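You operate a simulated robot arm through the tools that you are given. There is no shell and no other tool.

You run a simulated robot arm. Do the job below in one go: nothing can be reset, and whatever is moved stays where it is left.

## Task
Put the missing bar back into the bar drawer and lock the low cabinet.
Fine: the bar from the low cabinet's top whose number stands at the empty pocket; drawer shut; leave the other bars and the tall cabinet's lock. Where these are worked on the way, their far stop is far enough and under half their travel is too little: bar drawer.

Only the result counts: the job must be done as asked and must still hold three seconds after the hand-in. Knocking over, shifting, dropping, spilling or breaking anything else fails it.

## Robot
A 7-joint arm with a fingered hand, fixed in place. Base frame: the origin is on the floor under the middle of its stand, x ahead of it, y to its left, z up. Readings come in mm, degrees, newtons and seconds.
It reaches about 1085 mm from its shoulder. Its first joint turns from -166.0 to 166.0 degrees. Payload 3.7 kg.
The TCP is the grasp point between the finger pads, 25 mm short of the fingertips. In the tool frame z runs along the fingers and y along their closing line. The gripper opens to 88 mm; its body begins 29 mm behind the TCP. The gripper is a hand of 5 fingers: y runs from the thumb to the fingers, the wrist lies at [-13, -106, -174] in the tool frame, and closing takes about 1.5 s.
Orientation is that of the tool frame in the base frame, as a unit quaternion [w, x, y, z]. With the fingers straight down and the wrist toward the robot, the tool's x, y and z point along [0, 1, 0], [1, 0, 0] and [0, 0, -1] of the base frame.

## Interface
- The arm moves only by the tool servo_tool. Its argument "plan" is a list of rows, each an object (a shift or turn left out is 0, a gripper value left out holds the last) with "rot": the turn, a rotation vector about the tool's x, y, z in degrees, a list of three; "slide": the shift along the tool's x, y, z in m, a list of three; "gripper": the opening, from 0 (shut) to 1 (fully open). In form: [{"rot": [wx, wy, wz], "slide": [x, y, z], "gripper": gripper}, ...]. A call has 1 to 20 rows; each row is the pose to reach, as a shift and turn from the pose commanded when the call began, along the tool's axes at that moment. Each row takes 0.2 s and may step no farther than 50 mm and 8.6 degrees from the row before; otherwise, or with a gripper value out of range, the whole call is refused. A pose out of reach is approached as far as the arm can. The call stops where the force on the tool passes 40 N (or 10 N more than at its start, if that is more) or the arm is blocked; 0.2 s more then pass. Each finger travels about 108 mm/s and halts on what it meets, pressing with about 27 N; the grip force reading is that of the motor and also rises with nothing between the fingers. The clock runs only during rows and for 0.2 s after the last one: add rows that repeat a pose to give the fingers time. It gives the time, the measured TCP pose, the force on the tool (base axes), the opening and the grip force at its end, in the units of the frame above (readings bear some noise), with the torque about the TCP (base axes, N m) and any sound that the robot's microphone picked up.
- Cameras (640 x 400 px; columns grow to the right, rows downward): "scene" is fixed at [221.8, 501.8, 1440.9]; the picture's right is [-0.21, -0.98, 0.00], its down [-0.87, 0.18, -0.47] and it looks along [0.46, -0.10, -0.88] (base axes); focal length 304 px, centre (320, 200). "wrist" rides on the gripper at [59, -79, -105] in the tool frame; the picture's right is [-0.73, 0.32, -0.61], its down [-0.62, -0.68, 0.38] and it looks along [-0.29, 0.66, 0.70] (tool axes); focal length 234 px, centre (320, 200). There is no depth. A picture from a camera that has moved, and an enlarged one, comes with that camera's place and axes in the base frame and with its lens.
- camera(camera): a new picture of that camera. It takes no simulated time.
- set_grasp(shape): the hand has 5 fingers and takes this shape, open, in about a second: jaw (thumb against the fingers, like two jaws); tri (thumb and two fingers); tip (a fingertip pinch); poke (one finger out to press); point (the index stretched); flat (the hand flat); cup (the hand cupped); fist (a fist). The gripper value then closes the fingers along that shape, each until it touches; the sizes above hold for jaw. It gives what a move gives, with no picture.
- zoom(camera, box): a new picture of the part [left, top, right, bottom] of that camera's present view, enlarged. It takes no simulated time.
- hand_in(): hands the job in; it is judged then, once.

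Places have to be worked out from the pictures, the camera data and where the tool is seen. Open the gripper and draw the arm clear of the work before you hand the job in, unless the task says otherwise.

The tools are called after "Emit:" as a command line: name --argument value ..., lists and objects as JSON in quotes. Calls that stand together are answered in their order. servo_tool: Moves the arm, as the interface text tells. Its arguments: {"type":"object","properties":{"plan":{"type":"array","items":{"type":"object","properties":{"rot":{"type":"array","items":{"type":"number"}},"slide":{"type":"array","items":{"type":"number"}},"gripper":{"type":"number"}}}}},"required":["plan"]} The other tools are called the same way: set_grasp (shape) gives the hand a shape; camera (camera) takes a picture; zoom (camera, box) takes an enlarged picture of a part of a camera's view; hand_in () hands the job in.

At the start:

```text
clock: 0.0
tcp_pos: [483.0, 394.7, 1136.8]
orientation: [0.0, 0.707, 0.707, 0.001]
ft_force: [0.2, -0.2, 0.5]
moment: [0.0, -0.01, -0.02]
finger_gap: 87.7
grip_force: 0.1
shape: jaw
```

scene: 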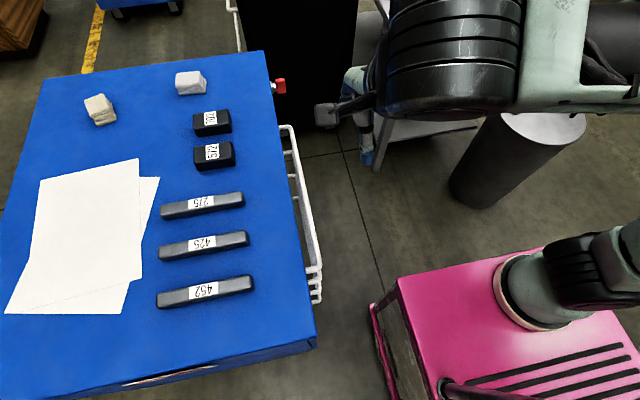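
wrist: 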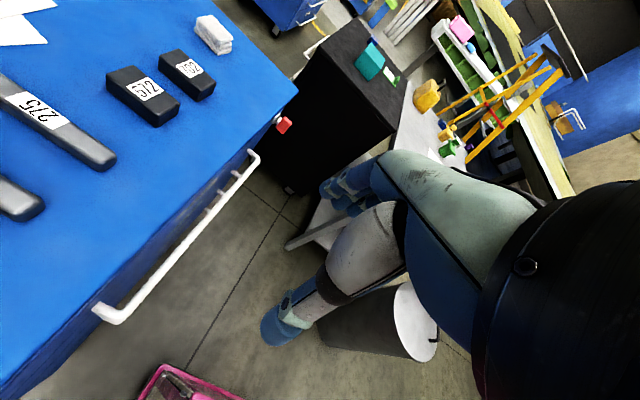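

I'll start by looking at both cameras in detail to work out the cabinets, the drawers and the bars.

Emit:
zoom --camera "scene" --box '[140, 50, 340, 180]'

Emit:
zoom --camera "scene" --box '[140, 170, 340, 300]'

Emit:
camera --camera "wrist"

```text
3.08 times, centred on (240, 115) of scene
camera zoom: at [221.8, 501.8, 1440.9], right [-0.21, -0.98, 0.0], down [-0.87, 0.18, -0.47], along [0.46, -0.1, -0.88], focal length 935 px, centre (566, 462)
```

zoom: 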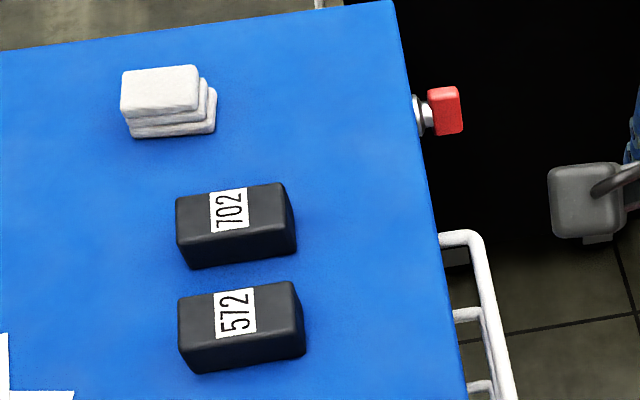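

```text
3.08 times, centred on (240, 235) of scene
camera zoom: at [221.8, 501.8, 1440.9], right [-0.21, -0.98, 0.0], down [-0.87, 0.18, -0.47], along [0.46, -0.1, -0.88], focal length 935 px, centre (566, 92)
```

zoom: 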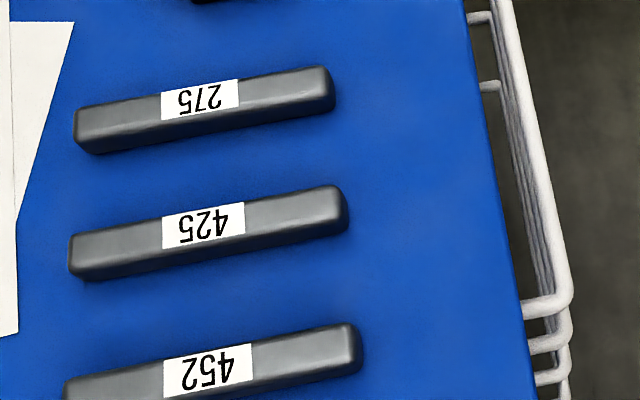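

```text
taken
camera wrist: at [403.5, 453.8, 1242.6], right [0.32, -0.73, 0.61], down [-0.68, -0.62, -0.38], along [0.66, -0.29, -0.7], focal length 234 px, centre (320, 200)
```

wrist: 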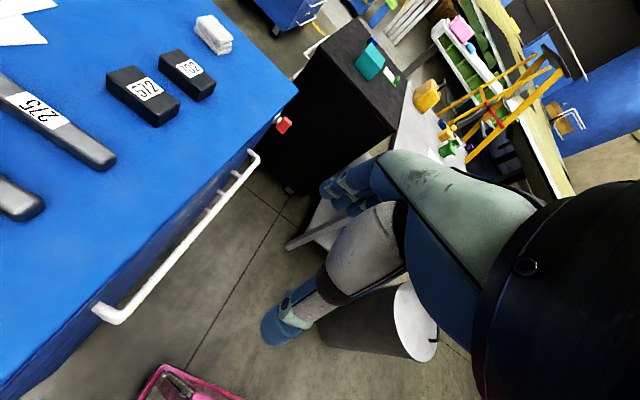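

The blue cabinet's top is at roughly z≈885 and its front face is near y≈500, facing −y. A red lock key and some white handles are on that front. I'll turn the hand and draw back so the wrist camera can see the front.

Emit:
servo_tool --plan '[{"rot": [0, 0, -7.5], "slide": [-0.025, 0.01, 0.0]}, {"rot": [0, 0, -15], "slide": [-0.05, 0.02, 0.0]}, {"rot": [0, 0, -22.5], "slide": [-0.075, 0.03, 0.0]}, {"rot": [0, 0, -30], "slide": [-0.1, 0.04, 0.0]}, {"rot": [0, 0, -37.5], "slide": [-0.125, 0.05, 0.0]}, {"rot": [0, 0, -45], "slide": [-0.15, 0.06, 0.0]}, {"rot": [0, 0, -52.5], "slide": [-0.175, 0.07, 0.0]}, {"rot": [0, 0, -60], "slide": [-0.2, 0.08, 0.0]}, {"rot": [0, 0, -67.5], "slide": [-0.225, 0.09, 0.0]}, {"rot": [0, 0, -75], "slide": [-0.25, 0.1, 0.0]}, {"rot": [0, 0, -82.5], "slide": [-0.275, 0.11, 0.0]}, {"rot": [0, 0, -90], "slide": [-0.3, 0.12, 0.0]}]'

```text
clock: 2.6
tcp_pos: [603.4, 94.2, 1137.3]
orientation: [0.001, -0.001, 1.0, -0.001]
ft_force: [0.5, 0.1, -0.2]
moment: [0.0, -0.03, 0.01]
finger_gap: 87.7
grip_force: 0.0
shape: jaw
```

The yaw and shift went as commanded. Taking pictures from here.

Emit:
camera --camera "wrist"

Emit:
camera --camera "scene"

```text
taken
camera wrist: at [545.0, 15.3, 1242.1], right [0.73, 0.32, 0.61], down [0.62, -0.68, -0.38], along [0.29, 0.66, -0.7], focal length 234 px, centre (320, 200)
```

wrist: 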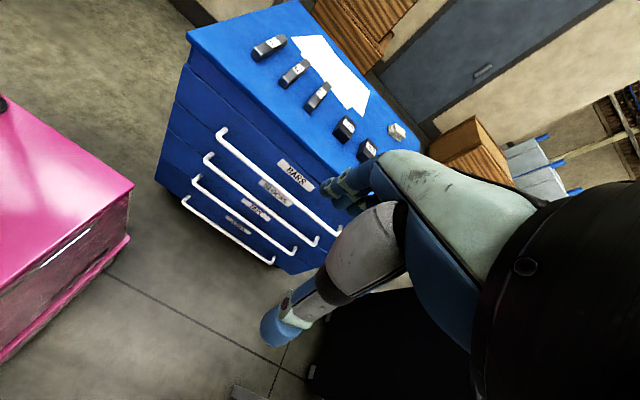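

```text
taken
```

scene: 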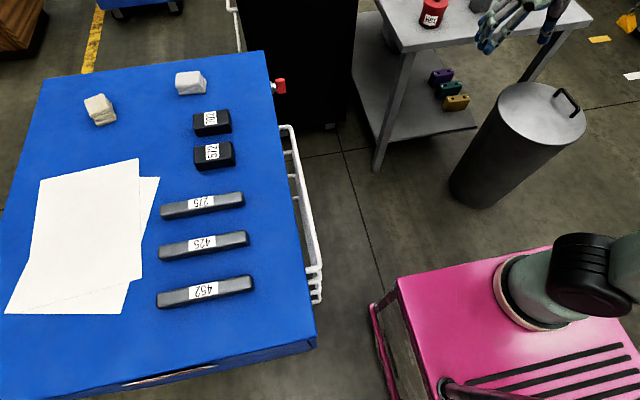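

The low cabinet has four labelled drawers. I'll zoom in on the labels and the lock area.

Emit:
zoom --camera "wrist" --box '[160, 110, 360, 280]'

Emit:
zoom --camera "scene" --box '[240, 40, 380, 140]'

```text
2.35 times, centred on (260, 195) of wrist
camera zoom: at [545.0, 15.3, 1242.1], right [0.73, 0.32, 0.61], down [0.62, -0.68, -0.38], along [0.29, 0.66, -0.7], focal length 551 px, centre (461, 212)
```

zoom: 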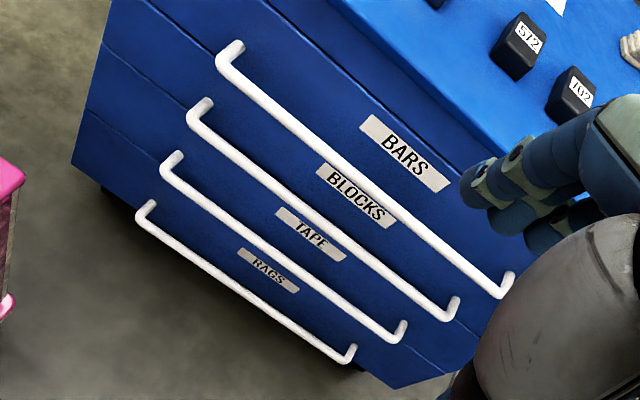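

```text
4.00 times, centred on (310, 90) of scene
camera zoom: at [221.8, 501.8, 1440.9], right [-0.21, -0.98, 0.0], down [-0.87, 0.18, -0.47], along [0.46, -0.1, -0.88], focal length 1215 px, centre (360, 640)
```

zoom: 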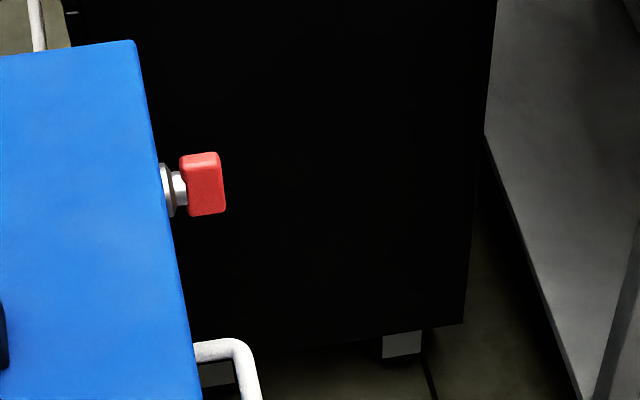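

The top drawer is marked BARS. I'll zoom on the cabinet top in the wrist view so I can triangulate heights against the scene view.

Emit:
zoom --camera "wrist" --box '[170, 0, 430, 170]'

Emit:
zoom --camera "scene" --box '[0, 40, 340, 260]'

Emit:
zoom --camera "scene" --box '[0, 180, 340, 400]'

```text
2.35 times, centred on (300, 85) of wrist
camera zoom: at [545.0, 15.3, 1242.1], right [0.73, 0.32, 0.61], down [0.62, -0.68, -0.38], along [0.29, 0.66, -0.7], focal length 551 px, centre (367, 471)
```

zoom: 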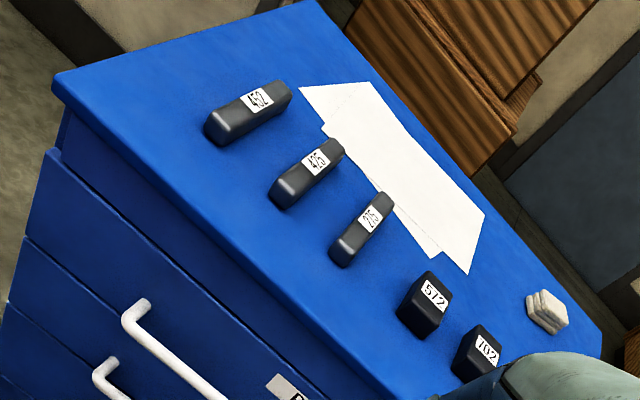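

```text
1.82 times, centred on (170, 150) of scene
camera zoom: at [221.8, 501.8, 1440.9], right [-0.21, -0.98, 0.0], down [-0.87, 0.18, -0.47], along [0.46, -0.1, -0.88], focal length 552 px, centre (593, 291)
```

zoom: 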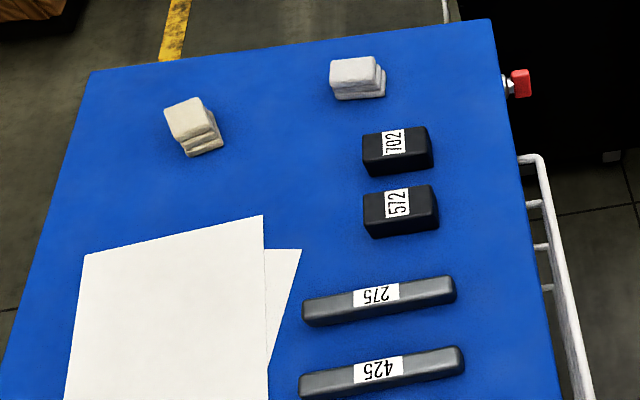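

```text
1.82 times, centred on (170, 290) of scene
camera zoom: at [221.8, 501.8, 1440.9], right [-0.21, -0.98, 0.0], down [-0.87, 0.18, -0.47], along [0.46, -0.1, -0.88], focal length 552 px, centre (593, 36)
```

zoom: 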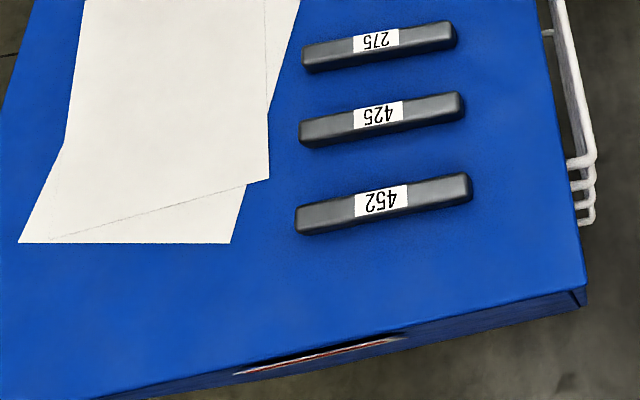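

The bars on top read 275, 425 and 452; 572 and 702 are short blocks. The drawer-1 panel spans about z 656–790, with its handle near z≈720, y≈448. I'll check the hand's shape in the scene view before choosing a grasp on the handle.

Emit:
zoom --camera "scene" --box '[440, 0, 640, 125]'

Emit:
zoom --camera "wrist" --box '[240, 130, 560, 350]'

```text
3.20 times, centred on (540, 62) of scene
camera zoom: at [221.8, 501.8, 1440.9], right [-0.21, -0.98, 0.0], down [-0.87, 0.18, -0.47], along [0.46, -0.1, -0.88], focal length 972 px, centre (-384, 640)
```

zoom: 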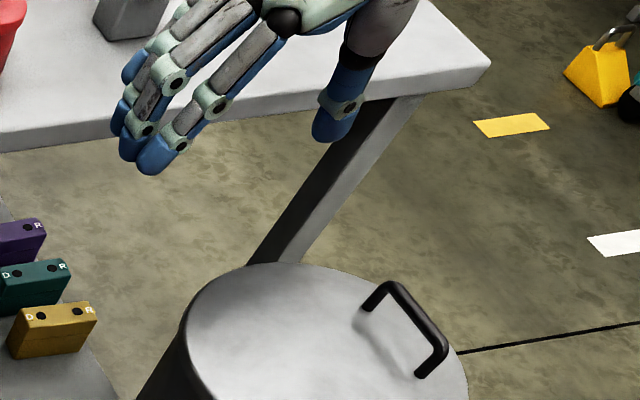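

```text
1.82 times, centred on (400, 240) of wrist
camera zoom: at [545.0, 15.3, 1242.1], right [0.73, 0.32, 0.61], down [0.62, -0.68, -0.38], along [0.29, 0.66, -0.7], focal length 426 px, centre (174, 127)
```

zoom: 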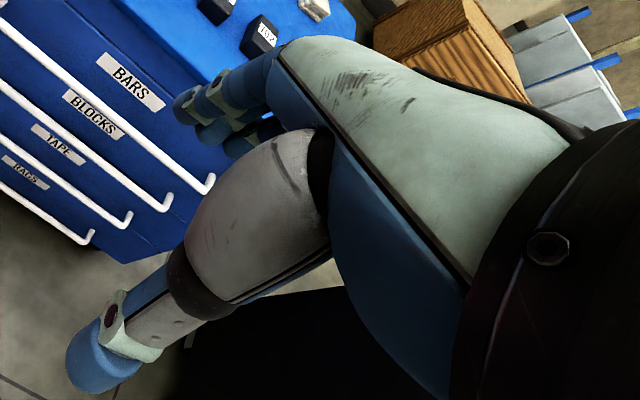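

The fingers hang downward, tips about 33 mm to +y of the TCP, with the thumb at about −67 mm. I'll move closer to the BARS handle to measure it.

Emit:
servo_tool --plan '[{"slide": [-0.005, 0.029, 0.029]}, {"slide": [-0.01, 0.058, 0.058]}, {"slide": [-0.016, 0.087, 0.087]}, {"slide": [-0.021, 0.116, 0.116]}, {"slide": [-0.026, 0.145, 0.145]}, {"slide": [-0.032, 0.175, 0.174]}, {"slide": [-0.037, 0.205, 0.205]}, {"slide": [-0.042, 0.236, 0.237]}]'

Emit:
camera --camera "wrist"

Emit:
camera --camera "scene"

```text
clock: 4.4
tcp_pos: [645.4, 327.9, 899.0]
orientation: [0.0, 0.001, 1.0, -0.001]
ft_force: [0.3, 0.0, 0.4]
moment: [-0.01, -0.02, 0.01]
finger_gap: 87.9
grip_force: 0.0
shape: jaw
```

```text
taken
camera wrist: at [587.2, 250.0, 1004.7], right [0.73, 0.32, 0.61], down [0.62, -0.68, -0.38], along [0.29, 0.66, -0.7], focal length 234 px, centre (320, 200)
```

wrist: 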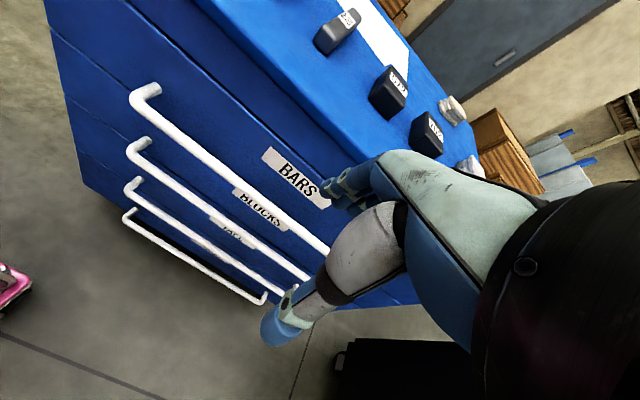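

```text
taken
```

scene: 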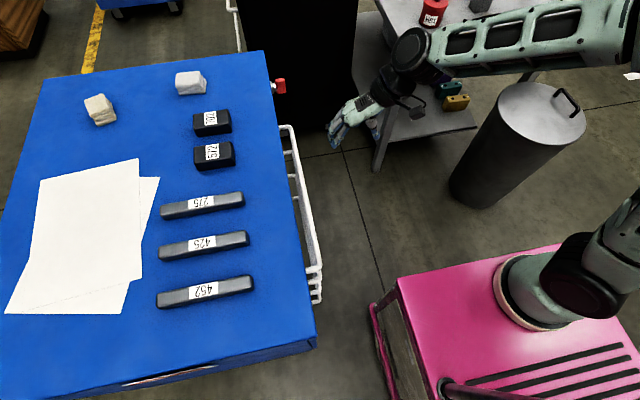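

Two wrist views agree to about 1 mm that the handle's near end is at (424, 455, 707), with the panel at y≈490. I'll part-close the hand and bring it above the handle, then check the finger alignment in the scene view.

Emit:
servo_tool --plan '[{"slide": [0, 0.03, 0.0], "gripper": 0.57}, {"slide": [0, 0.06, 0.0]}, {"slide": [0, 0.09, 0.01]}, {"slide": [0, 0.111, 0.03]}, {"slide": [0, 0.111, 0.03]}]'

Emit:
zoom --camera "scene" --box '[220, 80, 420, 205]'

Emit:
camera --camera "wrist"

```text
clock: 5.6
tcp_pos: [644.1, 440.6, 869.9]
orientation: [0.0, 0.0, 1.0, 0.0]
ft_force: [-0.3, 0.4, -0.3]
moment: [0.0, -0.01, 0.01]
finger_gap: 50.6
grip_force: 0.0
shape: jaw
```

```text
3.20 times, centred on (320, 142) of scene
camera zoom: at [221.8, 501.8, 1440.9], right [-0.21, -0.98, 0.0], down [-0.87, 0.18, -0.47], along [0.46, -0.1, -0.88], focal length 972 px, centre (320, 384)
```

zoom: 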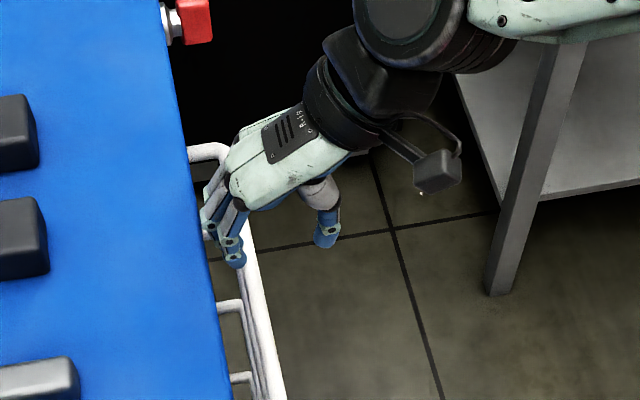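

```text
taken
camera wrist: at [586.8, 363.2, 973.8], right [0.73, 0.32, 0.61], down [0.62, -0.68, -0.38], along [0.29, 0.66, -0.7], focal length 234 px, centre (320, 200)
```

wrist: 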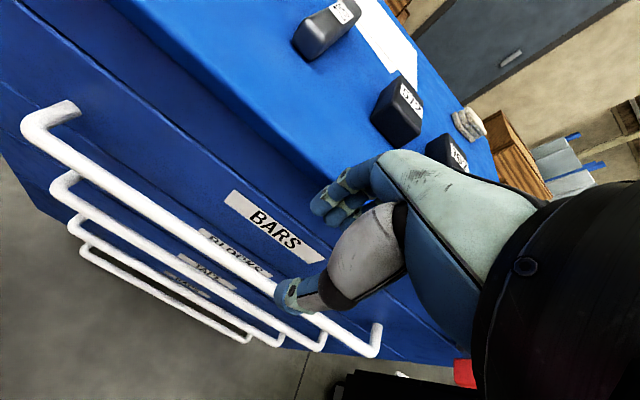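

The fingers' outer joints nearly line up with the panel at y≈492. I'll zoom on the handle to measure how thick it is before tilting the hand for more clearance.

Emit:
zoom --camera "wrist" --box '[0, 80, 400, 380]'

Emit:
zoom --camera "scene" --box '[260, 115, 340, 165]'

```text
1.33 times, centred on (200, 230) of wrist
camera zoom: at [586.8, 363.2, 973.8], right [0.73, 0.32, 0.61], down [0.62, -0.68, -0.38], along [0.29, 0.66, -0.7], focal length 312 px, centre (480, 160)
```

zoom: 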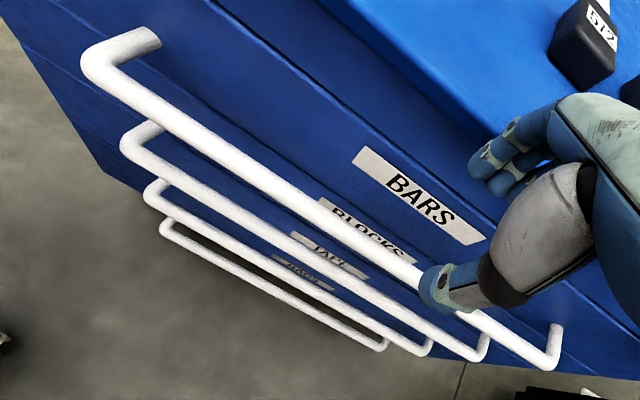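

```text
8.00 times, centred on (300, 140) of scene
camera zoom: at [221.8, 501.8, 1440.9], right [-0.21, -0.98, 0.0], down [-0.87, 0.18, -0.47], along [0.46, -0.1, -0.88], focal length 2431 px, centre (480, 680)
```

zoom: 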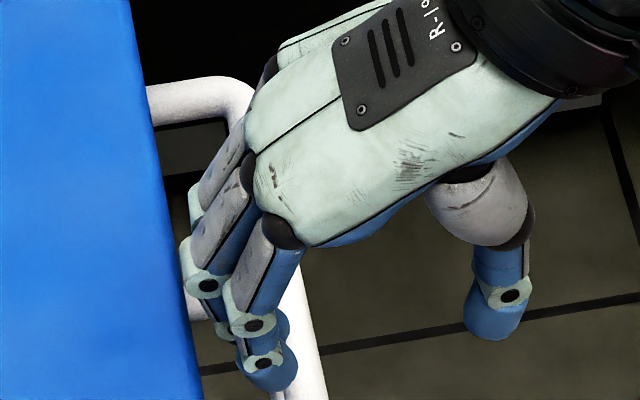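

The bar is about 16 mm thick, centred at y≈456, z≈707, leaving about a 28 mm gap behind it. I'll tilt the hand 30° so the fingertips can hook over and behind the bar, and open to about 60 mm.

Emit:
servo_tool --plan '[{"rot": [-7.5, 0, 0], "slide": [0, -0.003, 0], "gripper": 0.68}, {"rot": [-15, 0, 0], "slide": [0, -0.003, 0.0]}, {"rot": [-22.5, 0, 0], "slide": [0, -0.003, 0.0]}, {"rot": [-30, 0, 0], "slide": [0, -0.003, 0.0]}, {"rot": [-30, 0, 0], "slide": [0, -0.003, 0.03]}, {"rot": [-30, 0, 0], "slide": [0, -0.003, 0.065]}, {"rot": [-30, 0, 0], "slide": [0, -0.003, 0.1]}]'

Emit:
zoom --camera "scene" --box '[260, 115, 340, 165]'

Emit:
camera --camera "wrist"

```text
clock: 7.2
tcp_pos: [645.5, 437.5, 772.7]
orientation: [-0.001, 0.0, 0.966, 0.259]
ft_force: [0.5, -0.2, -0.3]
moment: [0.01, 0.02, 0.05]
finger_gap: 59.7
grip_force: 0.2
shape: jaw
```

```text
8.00 times, centred on (300, 140) of scene
camera zoom: at [221.8, 501.8, 1440.9], right [-0.21, -0.98, 0.0], down [-0.87, 0.18, -0.47], along [0.46, -0.1, -0.88], focal length 2431 px, centre (480, 680)
```

zoom: 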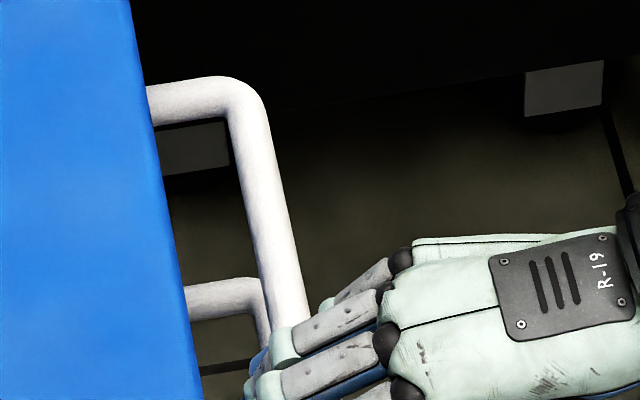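

```text
taken
camera wrist: at [587.0, 317.8, 823.8], right [0.73, -0.03, 0.69], down [0.62, -0.4, -0.67], along [0.29, 0.92, -0.27], focal length 234 px, centre (320, 200)
```

wrist: 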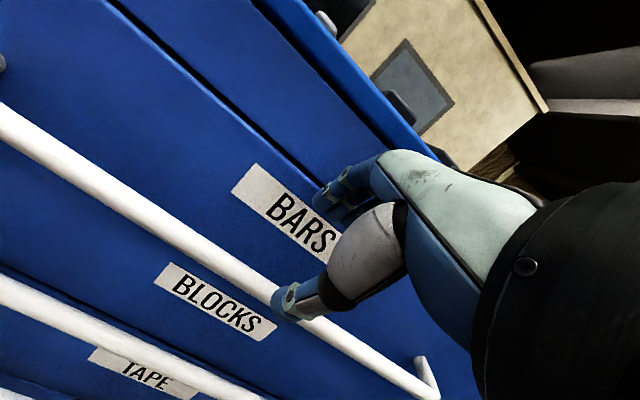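

The tilt is done with no contact. I'll check the fingers against the gap between bar and panel.

Emit:
zoom --camera "scene" --box '[270, 140, 350, 190]'

Emit:
zoom --camera "wrist" --box '[220, 140, 460, 300]'

```text
8.00 times, centred on (310, 165) of scene
camera zoom: at [221.8, 501.8, 1440.9], right [-0.21, -0.98, 0.0], down [-0.87, 0.18, -0.47], along [0.46, -0.1, -0.88], focal length 2431 px, centre (400, 480)
```

zoom: 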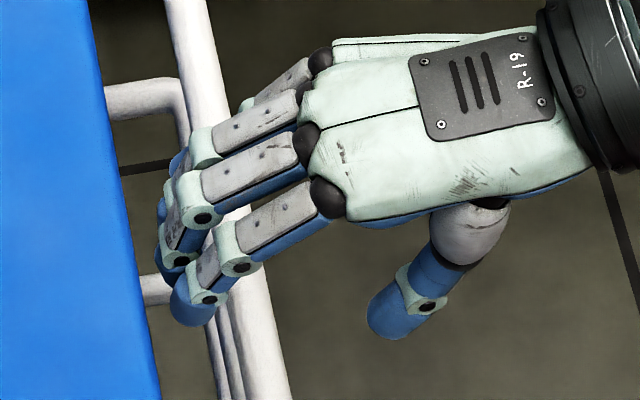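

```text
2.50 times, centred on (340, 220) of wrist
camera zoom: at [587.0, 317.8, 823.8], right [0.73, -0.03, 0.69], down [0.62, -0.4, -0.67], along [0.29, 0.92, -0.27], focal length 585 px, centre (270, 150)
```

zoom: 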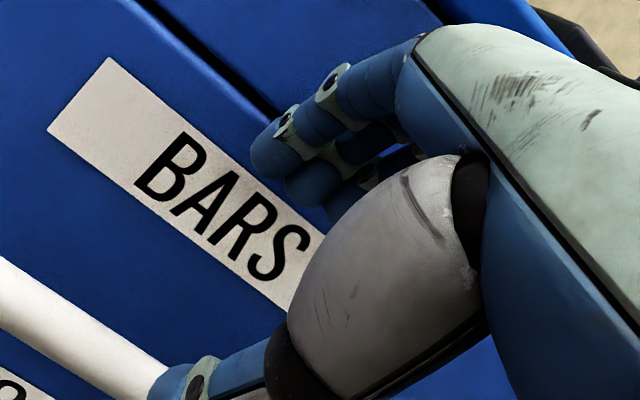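

The fingertips sit around y≈480–485, slightly close to the panel. I'll shift back 4.5 mm and descend slowly so the tips go behind the bar.

Emit:
servo_tool --plan '[{"slide": [0, -0.0039, -0.00225]}, {"slide": [0, -0.0139, 0.0151]}, {"slide": [0, -0.0239, 0.0324]}, {"slide": [0, -0.0289, 0.041]}, {"slide": [0, -0.0329, 0.048]}, {"slide": [0, -0.0349, 0.0514]}]'

Emit:
zoom --camera "scene" --box '[270, 140, 350, 190]'

Emit:
camera --camera "wrist"

```text
clock: 8.6
tcp_pos: [643.7, 432.4, 709.4]
orientation: [-0.001, 0.0, 0.966, 0.259]
ft_force: [0.2, -0.2, -0.2]
moment: [-0.02, 0.0, 0.01]
finger_gap: 59.6
grip_force: 0.1
shape: jaw
```

```text
8.00 times, centred on (310, 165) of scene
camera zoom: at [221.8, 501.8, 1440.9], right [-0.21, -0.98, 0.0], down [-0.87, 0.18, -0.47], along [0.46, -0.1, -0.88], focal length 2431 px, centre (400, 480)
```

zoom: 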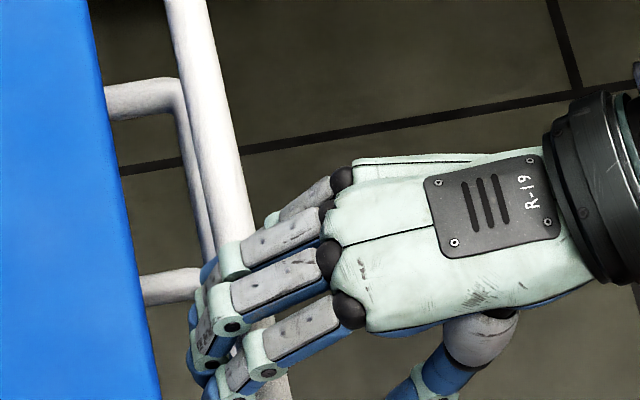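

```text
taken
camera wrist: at [585.5, 312.7, 760.2], right [0.73, -0.02, 0.69], down [0.62, -0.4, -0.67], along [0.29, 0.92, -0.27], focal length 234 px, centre (320, 200)
```

wrist: 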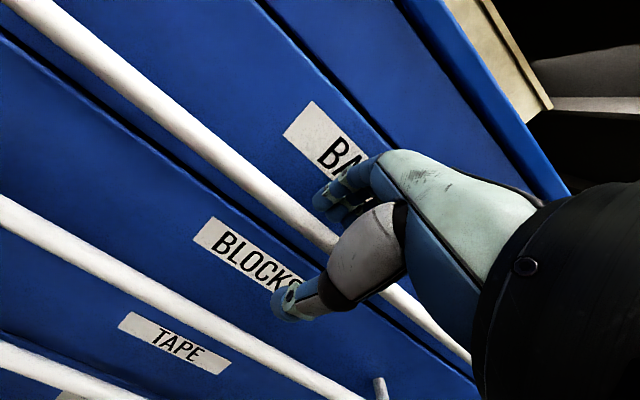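

The bar now passes between fingertips and thumb without contact. Closing the hand on it.

Emit:
servo_tool --plan '[{"slide": [0, 0, 0], "gripper": 0.4}, {"slide": [0, 0, 0], "gripper": 0.2}, {"slide": [0, 0, 0], "gripper": 0.0}, {"slide": [0, 0, 0]}, {"slide": [0, 0, 0]}, {"slide": [0, 0, 0]}]'

Emit:
zoom --camera "scene" --box '[270, 140, 350, 190]'

Emit:
camera --camera "wrist"

```text
clock: 10.0
tcp_pos: [644.1, 432.5, 707.3]
orientation: [0.0, 0.001, 0.966, 0.258]
ft_force: [-0.6, -0.4, -15.9]
moment: [-0.14, -0.06, 0.08]
finger_gap: 9.7
grip_force: 27.2
shape: jaw
```

```text
8.00 times, centred on (310, 165) of scene
camera zoom: at [221.8, 501.8, 1440.9], right [-0.21, -0.98, 0.0], down [-0.87, 0.18, -0.47], along [0.46, -0.1, -0.88], focal length 2431 px, centre (400, 480)
```

zoom: 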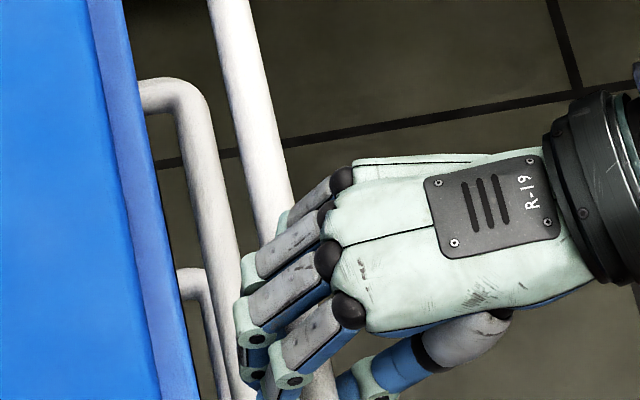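

```text
taken
camera wrist: at [585.8, 312.6, 759.7], right [0.73, -0.02, 0.69], down [0.62, -0.4, -0.67], along [0.29, 0.92, -0.28], focal length 234 px, centre (320, 200)
```

wrist: 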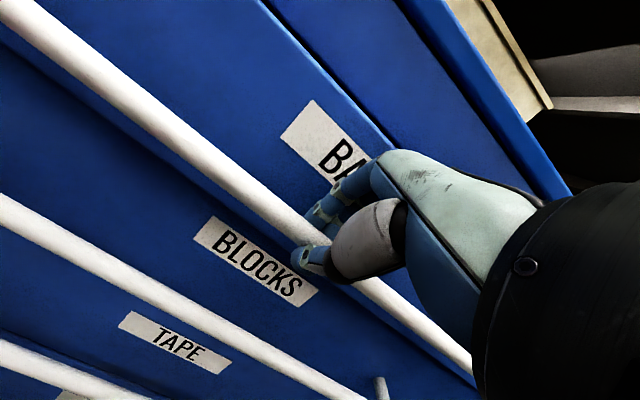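

The drawer slid out a little as the fingers closed, so it is unlocked and well gripped. Pulling along −y.

Emit:
servo_tool --plan '[{"slide": [0, -0.0173, -0.01]}, {"slide": [0, -0.0346, -0.02]}, {"slide": [0, -0.052, -0.03]}, {"slide": [0, -0.0693, -0.04]}, {"slide": [0, -0.0866, -0.05]}, {"slide": [0, -0.1039, -0.06]}, {"slide": [0, -0.1212, -0.07]}, {"slide": [0, -0.1386, -0.08]}]'

Emit:
camera --camera "scene"

```text
clock: 11.8
tcp_pos: [644.9, 272.5, 709.1]
orientation: [0.0, 0.0, 0.966, 0.259]
ft_force: [-2.3, -0.1, -20.8]
moment: [-0.21, 0.01, 0.14]
finger_gap: 8.3
grip_force: 27.6
shape: jaw
```

```text
taken
```

scene: 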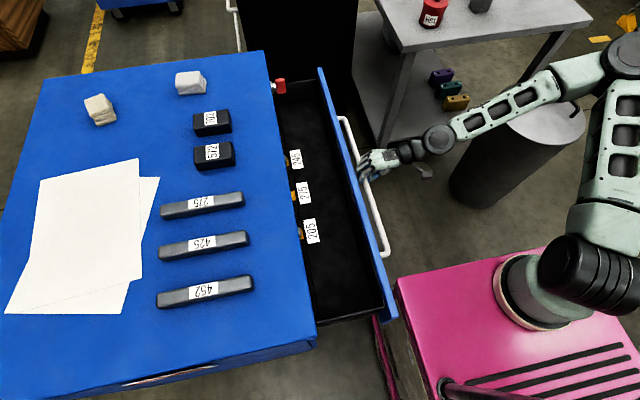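

The drawer is opening well and pocket labels are appearing. Continuing the pull.

Emit:
servo_tool --plan '[{"slide": [0, -0.0173, -0.01]}, {"slide": [0, -0.0346, -0.02]}, {"slide": [0, -0.052, -0.03]}, {"slide": [0, -0.0693, -0.04]}, {"slide": [0, -0.0866, -0.05]}, {"slide": [0, -0.1039, -0.06]}, {"slide": [0, -0.1212, -0.07]}, {"slide": [0, -0.1386, -0.08]}]'

Emit:
camera --camera "scene"

```text
clock: 13.6
tcp_pos: [643.0, 112.5, 710.1]
orientation: [-0.001, 0.0, 0.966, 0.259]
ft_force: [6.6, 0.0, -21.7]
moment: [-0.15, -0.1, -0.04]
finger_gap: 7.4
grip_force: 26.9
shape: jaw
```

```text
taken
```

scene: 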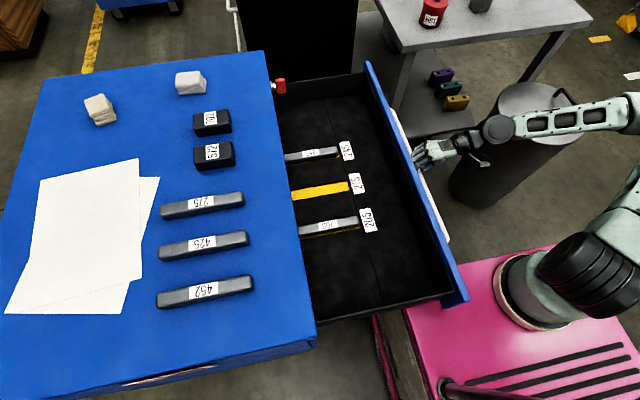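

The middle pocket, with a yellow floor, looks empty. I'll zoom in to read its number.

Emit:
zoom --camera "scene" --box '[280, 130, 400, 250]'

Emit:
camera --camera "wrist"

```text
3.33 times, centred on (340, 190) of scene
camera zoom: at [221.8, 501.8, 1440.9], right [-0.21, -0.98, 0.0], down [-0.87, 0.18, -0.47], along [0.46, -0.1, -0.88], focal length 1013 px, centre (253, 233)
```

zoom: 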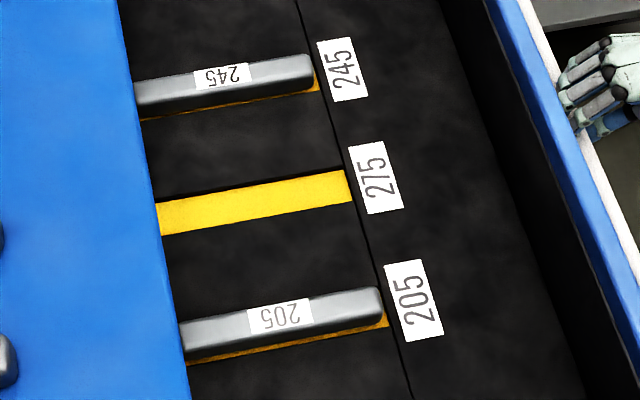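

```text
taken
camera wrist: at [584.5, -7.2, 762.4], right [0.73, -0.02, 0.69], down [0.62, -0.4, -0.67], along [0.29, 0.92, -0.27], focal length 234 px, centre (320, 200)
```

wrist: 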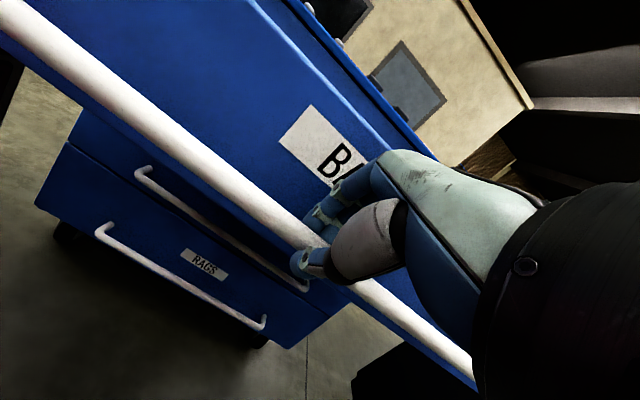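

The empty pocket is marked 275, so bar 275 is the one. The pocket is still partly under the cabinet top, so I'll pull further toward the far stop.

Emit:
servo_tool --plan '[{"slide": [0, -0.0173, -0.01]}, {"slide": [0, -0.0346, -0.02]}, {"slide": [0, -0.052, -0.03]}, {"slide": [0, -0.0693, -0.04]}, {"slide": [0, -0.0866, -0.05]}]'

Emit:
camera --camera "scene"

```text
clock: 14.8
tcp_pos: [644.8, 13.1, 708.9]
orientation: [0.0, 0.0, 0.966, 0.258]
ft_force: [-4.4, 0.9, -4.3]
moment: [-0.02, -0.04, 0.13]
finger_gap: 8.5
grip_force: 26.6
shape: jaw
```

```text
taken
```

scene: 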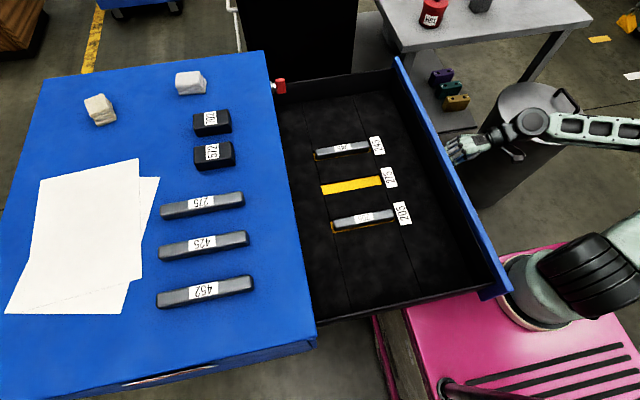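

The whole 275 pocket is now exposed and the drawer is out about 440 mm. I'll release the handle while backing the hand slightly, then lift straight out.

Emit:
servo_tool --plan '[{"slide": [0, -0.0052, -0.003], "gripper": 0.3}, {"slide": [0, -0.0104, -0.006], "gripper": 0.5}, {"slide": [0, -0.0156, -0.009], "gripper": 0.68}, {"slide": [0, -0.0156, -0.009]}, {"slide": [0, -0.0056, -0.0263]}, {"slide": [0, 0.0044, -0.0436]}, {"slide": [0, 0.0194, -0.0696]}, {"slide": [0, 0.0344, -0.0956]}, {"slide": [0, 0.0544, -0.1302]}]'

Emit:
camera --camera "scene"

Emit:
camera --camera "wrist"

```text
clock: 16.8
tcp_pos: [644.8, -4.2, 849.9]
orientation: [0.001, 0.0, 0.966, 0.259]
ft_force: [-0.5, 0.2, -0.5]
moment: [0.02, -0.01, 0.0]
finger_gap: 59.5
grip_force: 0.1
shape: jaw
```

```text
taken
```

scene: 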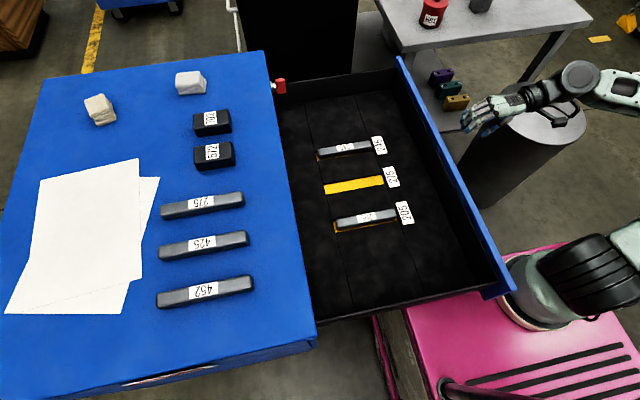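

```text
taken
camera wrist: at [585.7, -123.7, 901.4], right [0.73, -0.02, 0.69], down [0.62, -0.4, -0.67], along [0.29, 0.92, -0.27], focal length 234 px, centre (320, 200)
```

wrist: 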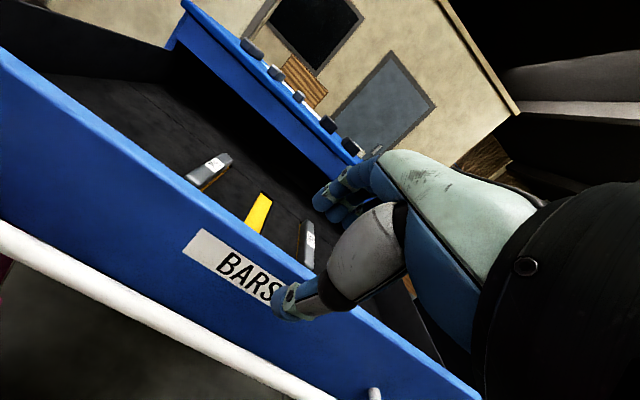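

The drawer stays open and the hand is free. I'll un-tilt and raise the hand first.

Emit:
servo_tool --plan '[{"rot": [7.5, 0, 0], "slide": [0, 0.02, -0.0346]}, {"rot": [15, 0, 0], "slide": [0, 0.04, -0.0693]}, {"rot": [22.5, 0, 0], "slide": [0, 0.06, -0.1039]}, {"rot": [30, 0, 0], "slide": [0, 0.08, -0.1386]}, {"rot": [30, 0, 0], "slide": [0, 0.1, -0.1732]}, {"rot": [30, 0, 0], "slide": [0, 0.12, -0.2078]}]'

```text
clock: 18.2
tcp_pos: [643.7, 1.0, 1089.2]
orientation: [0.001, 0.0, 1.0, -0.001]
ft_force: [-1.0, -0.2, 0.7]
moment: [0.01, 0.03, -0.02]
finger_gap: 59.6
grip_force: 0.1
shape: jaw
```

Taking a picture of the drawer interior from here to locate the pocket.

Emit:
camera --camera "wrist"

Emit:
zoom --camera "scene" --box '[290, 120, 430, 240]'

```text
taken
camera wrist: at [585.3, -78.3, 1194.5], right [0.73, 0.32, 0.61], down [0.62, -0.68, -0.38], along [0.29, 0.66, -0.7], focal length 234 px, centre (320, 200)
```

wrist: 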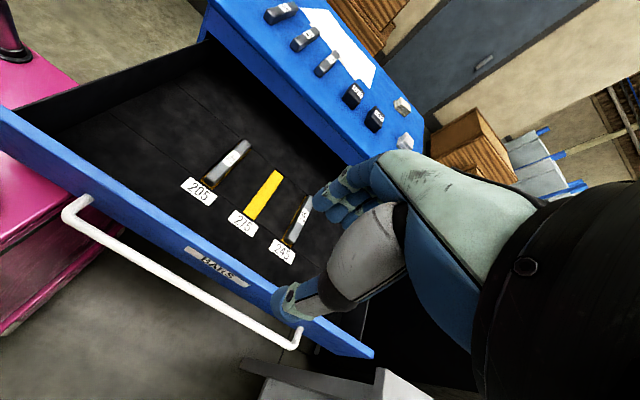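

```text
3.33 times, centred on (360, 180) of scene
camera zoom: at [221.8, 501.8, 1440.9], right [-0.21, -0.98, 0.0], down [-0.87, 0.18, -0.47], along [0.46, -0.1, -0.88], focal length 1013 px, centre (187, 267)
```

zoom: 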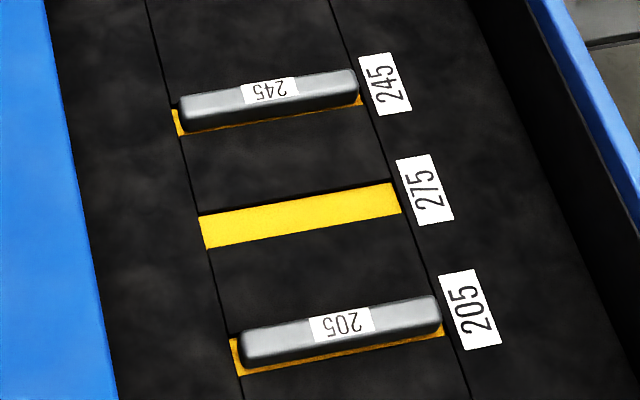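

The 275 pocket is a shallow recess with a yellow floor. I'll zoom the wrist view for precise corners to triangulate.

Emit:
zoom --camera "wrist" --box '[160, 110, 340, 270]'

Emit:
zoom --camera "wrist" --box '[200, 0, 440, 160]'

```text
2.50 times, centred on (250, 190) of wrist
camera zoom: at [585.3, -78.3, 1194.5], right [0.73, 0.32, 0.61], down [0.62, -0.68, -0.38], along [0.29, 0.66, -0.7], focal length 585 px, centre (495, 225)
```

zoom: 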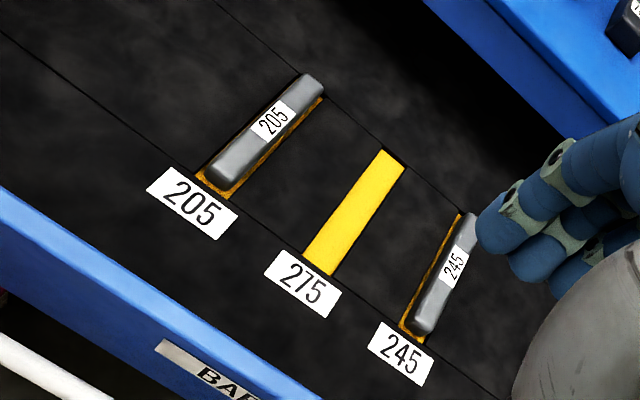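

```text
2.50 times, centred on (320, 80) of wrist
camera zoom: at [585.3, -78.3, 1194.5], right [0.73, 0.32, 0.61], down [0.62, -0.68, -0.38], along [0.29, 0.66, -0.7], focal length 585 px, centre (320, 500)
```

zoom: 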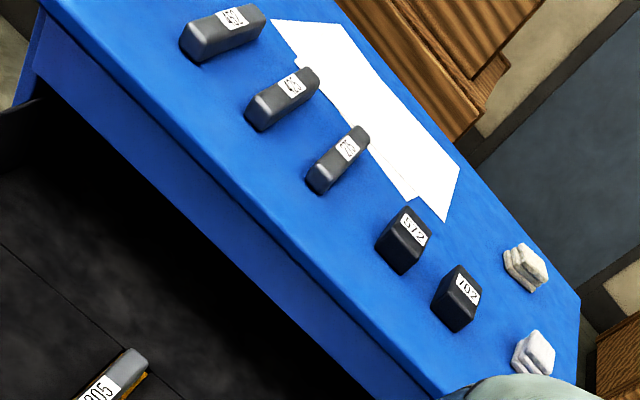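

Refined triangulation puts bar 275 at about (551, 680), with its top at z≈889 over the cabinet top at z≈854, lying along y. The pocket centre is about (653, 310), with its floor at z≈660. I'll move above bar 275 with the closing line along x.

Emit:
servo_tool --plan '[{"rot": [0, 0, 5.6], "slide": [0.0058, 0.0424, 0], "gripper": 0.75}, {"rot": [0, 0, 11.2], "slide": [0.0116, 0.0848, 0]}, {"rot": [0, 0, 16.9], "slide": [0.0174, 0.1272, 0]}, {"rot": [0, 0, 22.5], "slide": [0.0232, 0.1696, 0]}, {"rot": [0, 0, 28.1], "slide": [0.029, 0.212, 0]}, {"rot": [0, 0, 33.8], "slide": [0.0348, 0.2544, 0]}, {"rot": [0, 0, 39.4], "slide": [0.0406, 0.2968, 0]}, {"rot": [0, 0, 45], "slide": [0.0464, 0.3392, 0]}, {"rot": [0, 0, 50.6], "slide": [0.0522, 0.3816, 0]}, {"rot": [0, 0, 56.2], "slide": [0.058, 0.424, 0]}, {"rot": [0, 0, 61.9], "slide": [0.0638, 0.4664, 0]}, {"rot": [0, 0, 67.5], "slide": [0.0696, 0.5088, 0]}, {"rot": [0, 0, 73.1], "slide": [0.0754, 0.5512, 0]}, {"rot": [0, 0, 78.8], "slide": [0.0812, 0.5936, 0]}, {"rot": [0, 0, 84.4], "slide": [0.087, 0.636, 0]}, {"rot": [0, 0, 90], "slide": [0.0928, 0.6784, 0]}]'

Emit:
camera --camera "wrist"

Emit:
camera --camera "scene"

```text
clock: 21.6
tcp_pos: [549.8, 671.9, 1085.8]
orientation: [-0.001, 0.708, 0.706, -0.001]
ft_force: [-1.2, 0.3, 1.0]
moment: [0.0, -0.01, -0.01]
finger_gap: 65.9
grip_force: 0.1
shape: jaw
```

```text
taken
camera wrist: at [472.0, 732.3, 1191.1], right [0.32, -0.73, 0.61], down [-0.68, -0.62, -0.38], along [0.66, -0.29, -0.7], focal length 234 px, centre (320, 200)
```

wrist: 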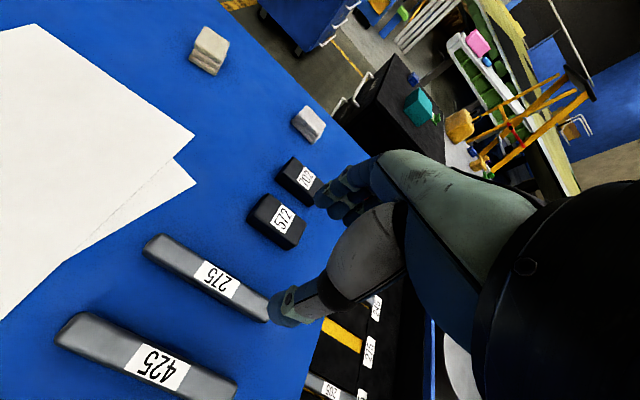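

```text
taken
```

scene: 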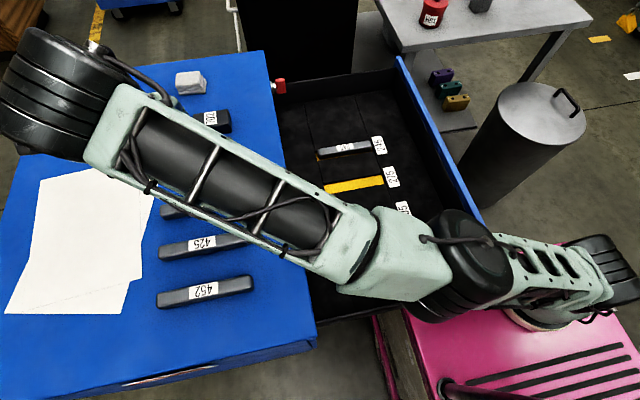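

The wrist view puts bar 275's label at about (549, 682), matching the earlier estimate. I'll zoom to check its orientation and the space around it.

Emit:
zoom --camera "wrist" --box '[40, 170, 360, 400]'

```text
1.74 times, centred on (200, 285) of wrist
camera zoom: at [472.0, 732.3, 1191.1], right [0.32, -0.73, 0.61], down [-0.68, -0.62, -0.38], along [0.66, -0.29, -0.7], focal length 407 px, centre (529, 52)
```

zoom: 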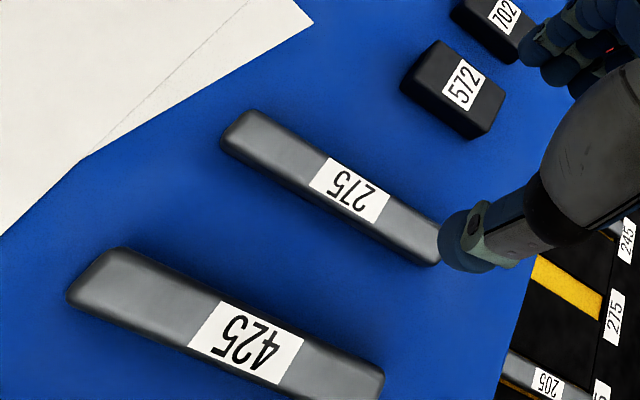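

Bar 275 is centred at about (551, 682), roughly 166 mm long along y, and the neighbouring bar and block are clear of the open fingers. Descending partway, then I'll re-check.

Emit:
servo_tool --plan '[{"slide": [0.004, 0.0, 0.04]}, {"slide": [0.008, 0.0, 0.08]}, {"slide": [0.009, 0.0, 0.115]}, {"slide": [0.009, 0.0, 0.14]}, {"slide": [0.009, 0.0, 0.14]}, {"slide": [0.009, 0.0, 0.14]}]'

Emit:
camera --camera "wrist"

```text
clock: 23.0
tcp_pos: [551.1, 681.8, 949.0]
orientation: [0.0, 0.707, 0.707, 0.0]
ft_force: [-0.6, 0.0, -0.9]
moment: [0.01, 0.02, 0.01]
finger_gap: 65.5
grip_force: 0.0
shape: jaw
```

```text
taken
camera wrist: at [472.9, 740.6, 1053.5], right [0.32, -0.73, 0.61], down [-0.68, -0.62, -0.38], along [0.66, -0.29, -0.7], focal length 234 px, centre (320, 200)
```

wrist: 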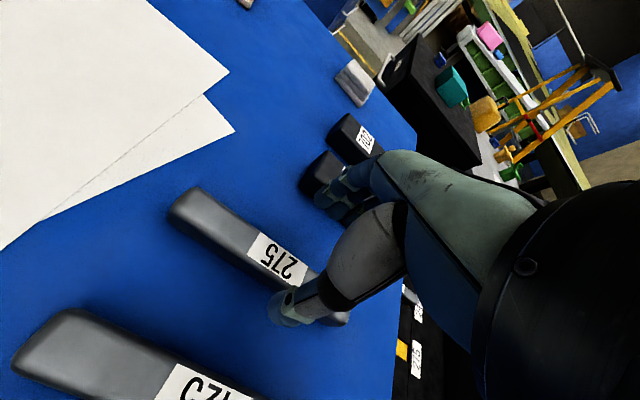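

Two wrist views agree: bar top z≈890, centre (551, 683). I'll descend to TCP z≈897 so the tips sit about 18 mm down the bar's sides, then close.

Emit:
servo_tool --plan '[{"slide": [0.001, 0.0, 0.02]}, {"slide": [0.001, 0.0, 0.04]}, {"slide": [0.001, 0.0, 0.052]}, {"slide": [0.001, 0.0, 0.052]}]'

Emit:
camera --camera "wrist"

```text
clock: 24.0
tcp_pos: [550.6, 680.6, 895.8]
orientation: [0.0, 0.707, 0.708, -0.001]
ft_force: [1.1, 0.7, 0.0]
moment: [0.02, 0.0, 0.01]
finger_gap: 66.1
grip_force: 0.1
shape: jaw
```

```text
taken
camera wrist: at [472.8, 741.4, 1000.5], right [0.32, -0.73, 0.61], down [-0.68, -0.62, -0.38], along [0.66, -0.29, -0.7], focal length 234 px, centre (320, 200)
```

wrist: 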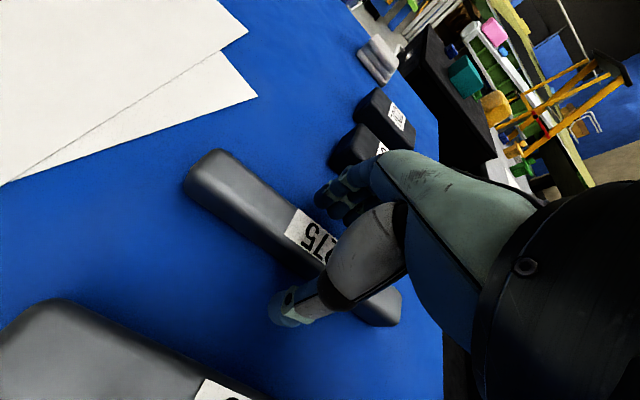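

The thumb and fingers straddle the bar with no contact. Closing gradually.

Emit:
servo_tool --plan '[{"slide": [0, 0, 0], "gripper": 0.5}, {"slide": [0, 0, 0], "gripper": 0.3}, {"slide": [0, 0, 0], "gripper": 0.1}, {"slide": [0, 0, 0], "gripper": 0.0}, {"slide": [0, 0, 0]}, {"slide": [0, 0, 0]}]'

Emit:
camera --camera "wrist"

```text
clock: 25.4
tcp_pos: [551.3, 682.3, 895.8]
orientation: [0.0, 0.708, 0.707, 0.0]
ft_force: [0.0, 0.2, -0.1]
moment: [-0.04, 0.02, 0.12]
finger_gap: 20.2
grip_force: 26.3
shape: jaw
```

```text
taken
camera wrist: at [472.7, 741.5, 1000.5], right [0.32, -0.73, 0.61], down [-0.68, -0.62, -0.38], along [0.66, -0.29, -0.7], focal length 234 px, centre (320, 200)
```

wrist: 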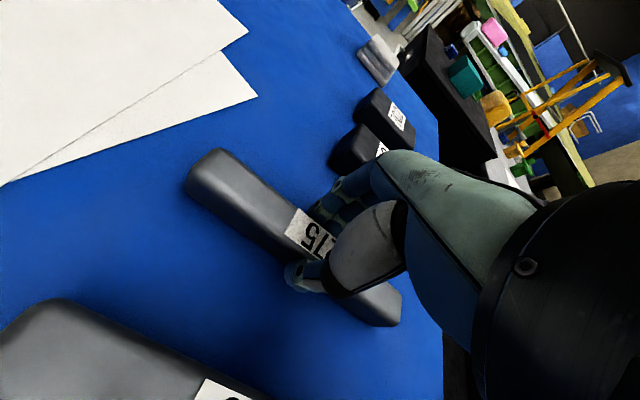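

The fingers are closed on the bar (gap 20 mm, grip 26 N). Lifting gently to test the hold.

Emit:
servo_tool --plan '[{"slide": [0, 0, -0.005]}, {"slide": [0, 0, -0.015]}, {"slide": [0, 0, -0.03]}, {"slide": [0, 0, -0.05]}, {"slide": [0, 0, -0.08]}, {"slide": [0, 0, -0.11]}, {"slide": [0, 0, -0.11]}]'

Emit:
camera --camera "wrist"

Emit:
camera --camera "scene"

```text
clock: 27.0
tcp_pos: [550.9, 686.0, 1004.6]
orientation: [0.0, 0.707, 0.707, 0.0]
ft_force: [-0.7, 0.0, -4.8]
moment: [0.02, 0.02, -0.02]
finger_gap: 19.8
grip_force: 26.9
shape: jaw
```

```text
taken
camera wrist: at [472.1, 745.4, 1110.6], right [0.32, -0.73, 0.61], down [-0.68, -0.62, -0.38], along [0.66, -0.29, -0.7], focal length 234 px, centre (320, 200)
```

wrist: 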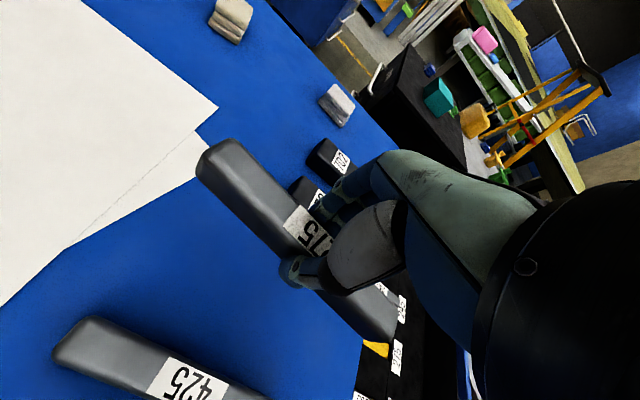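

```text
taken
```

scene: 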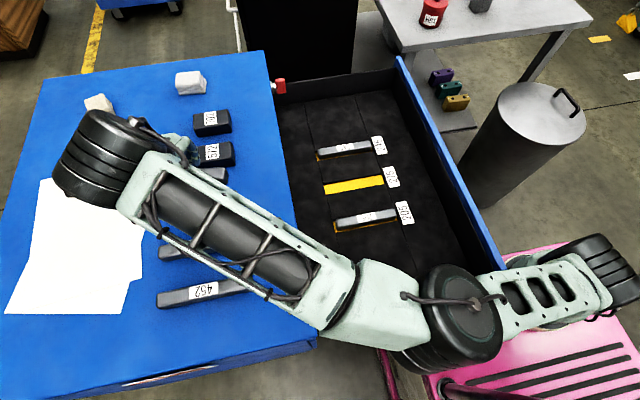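

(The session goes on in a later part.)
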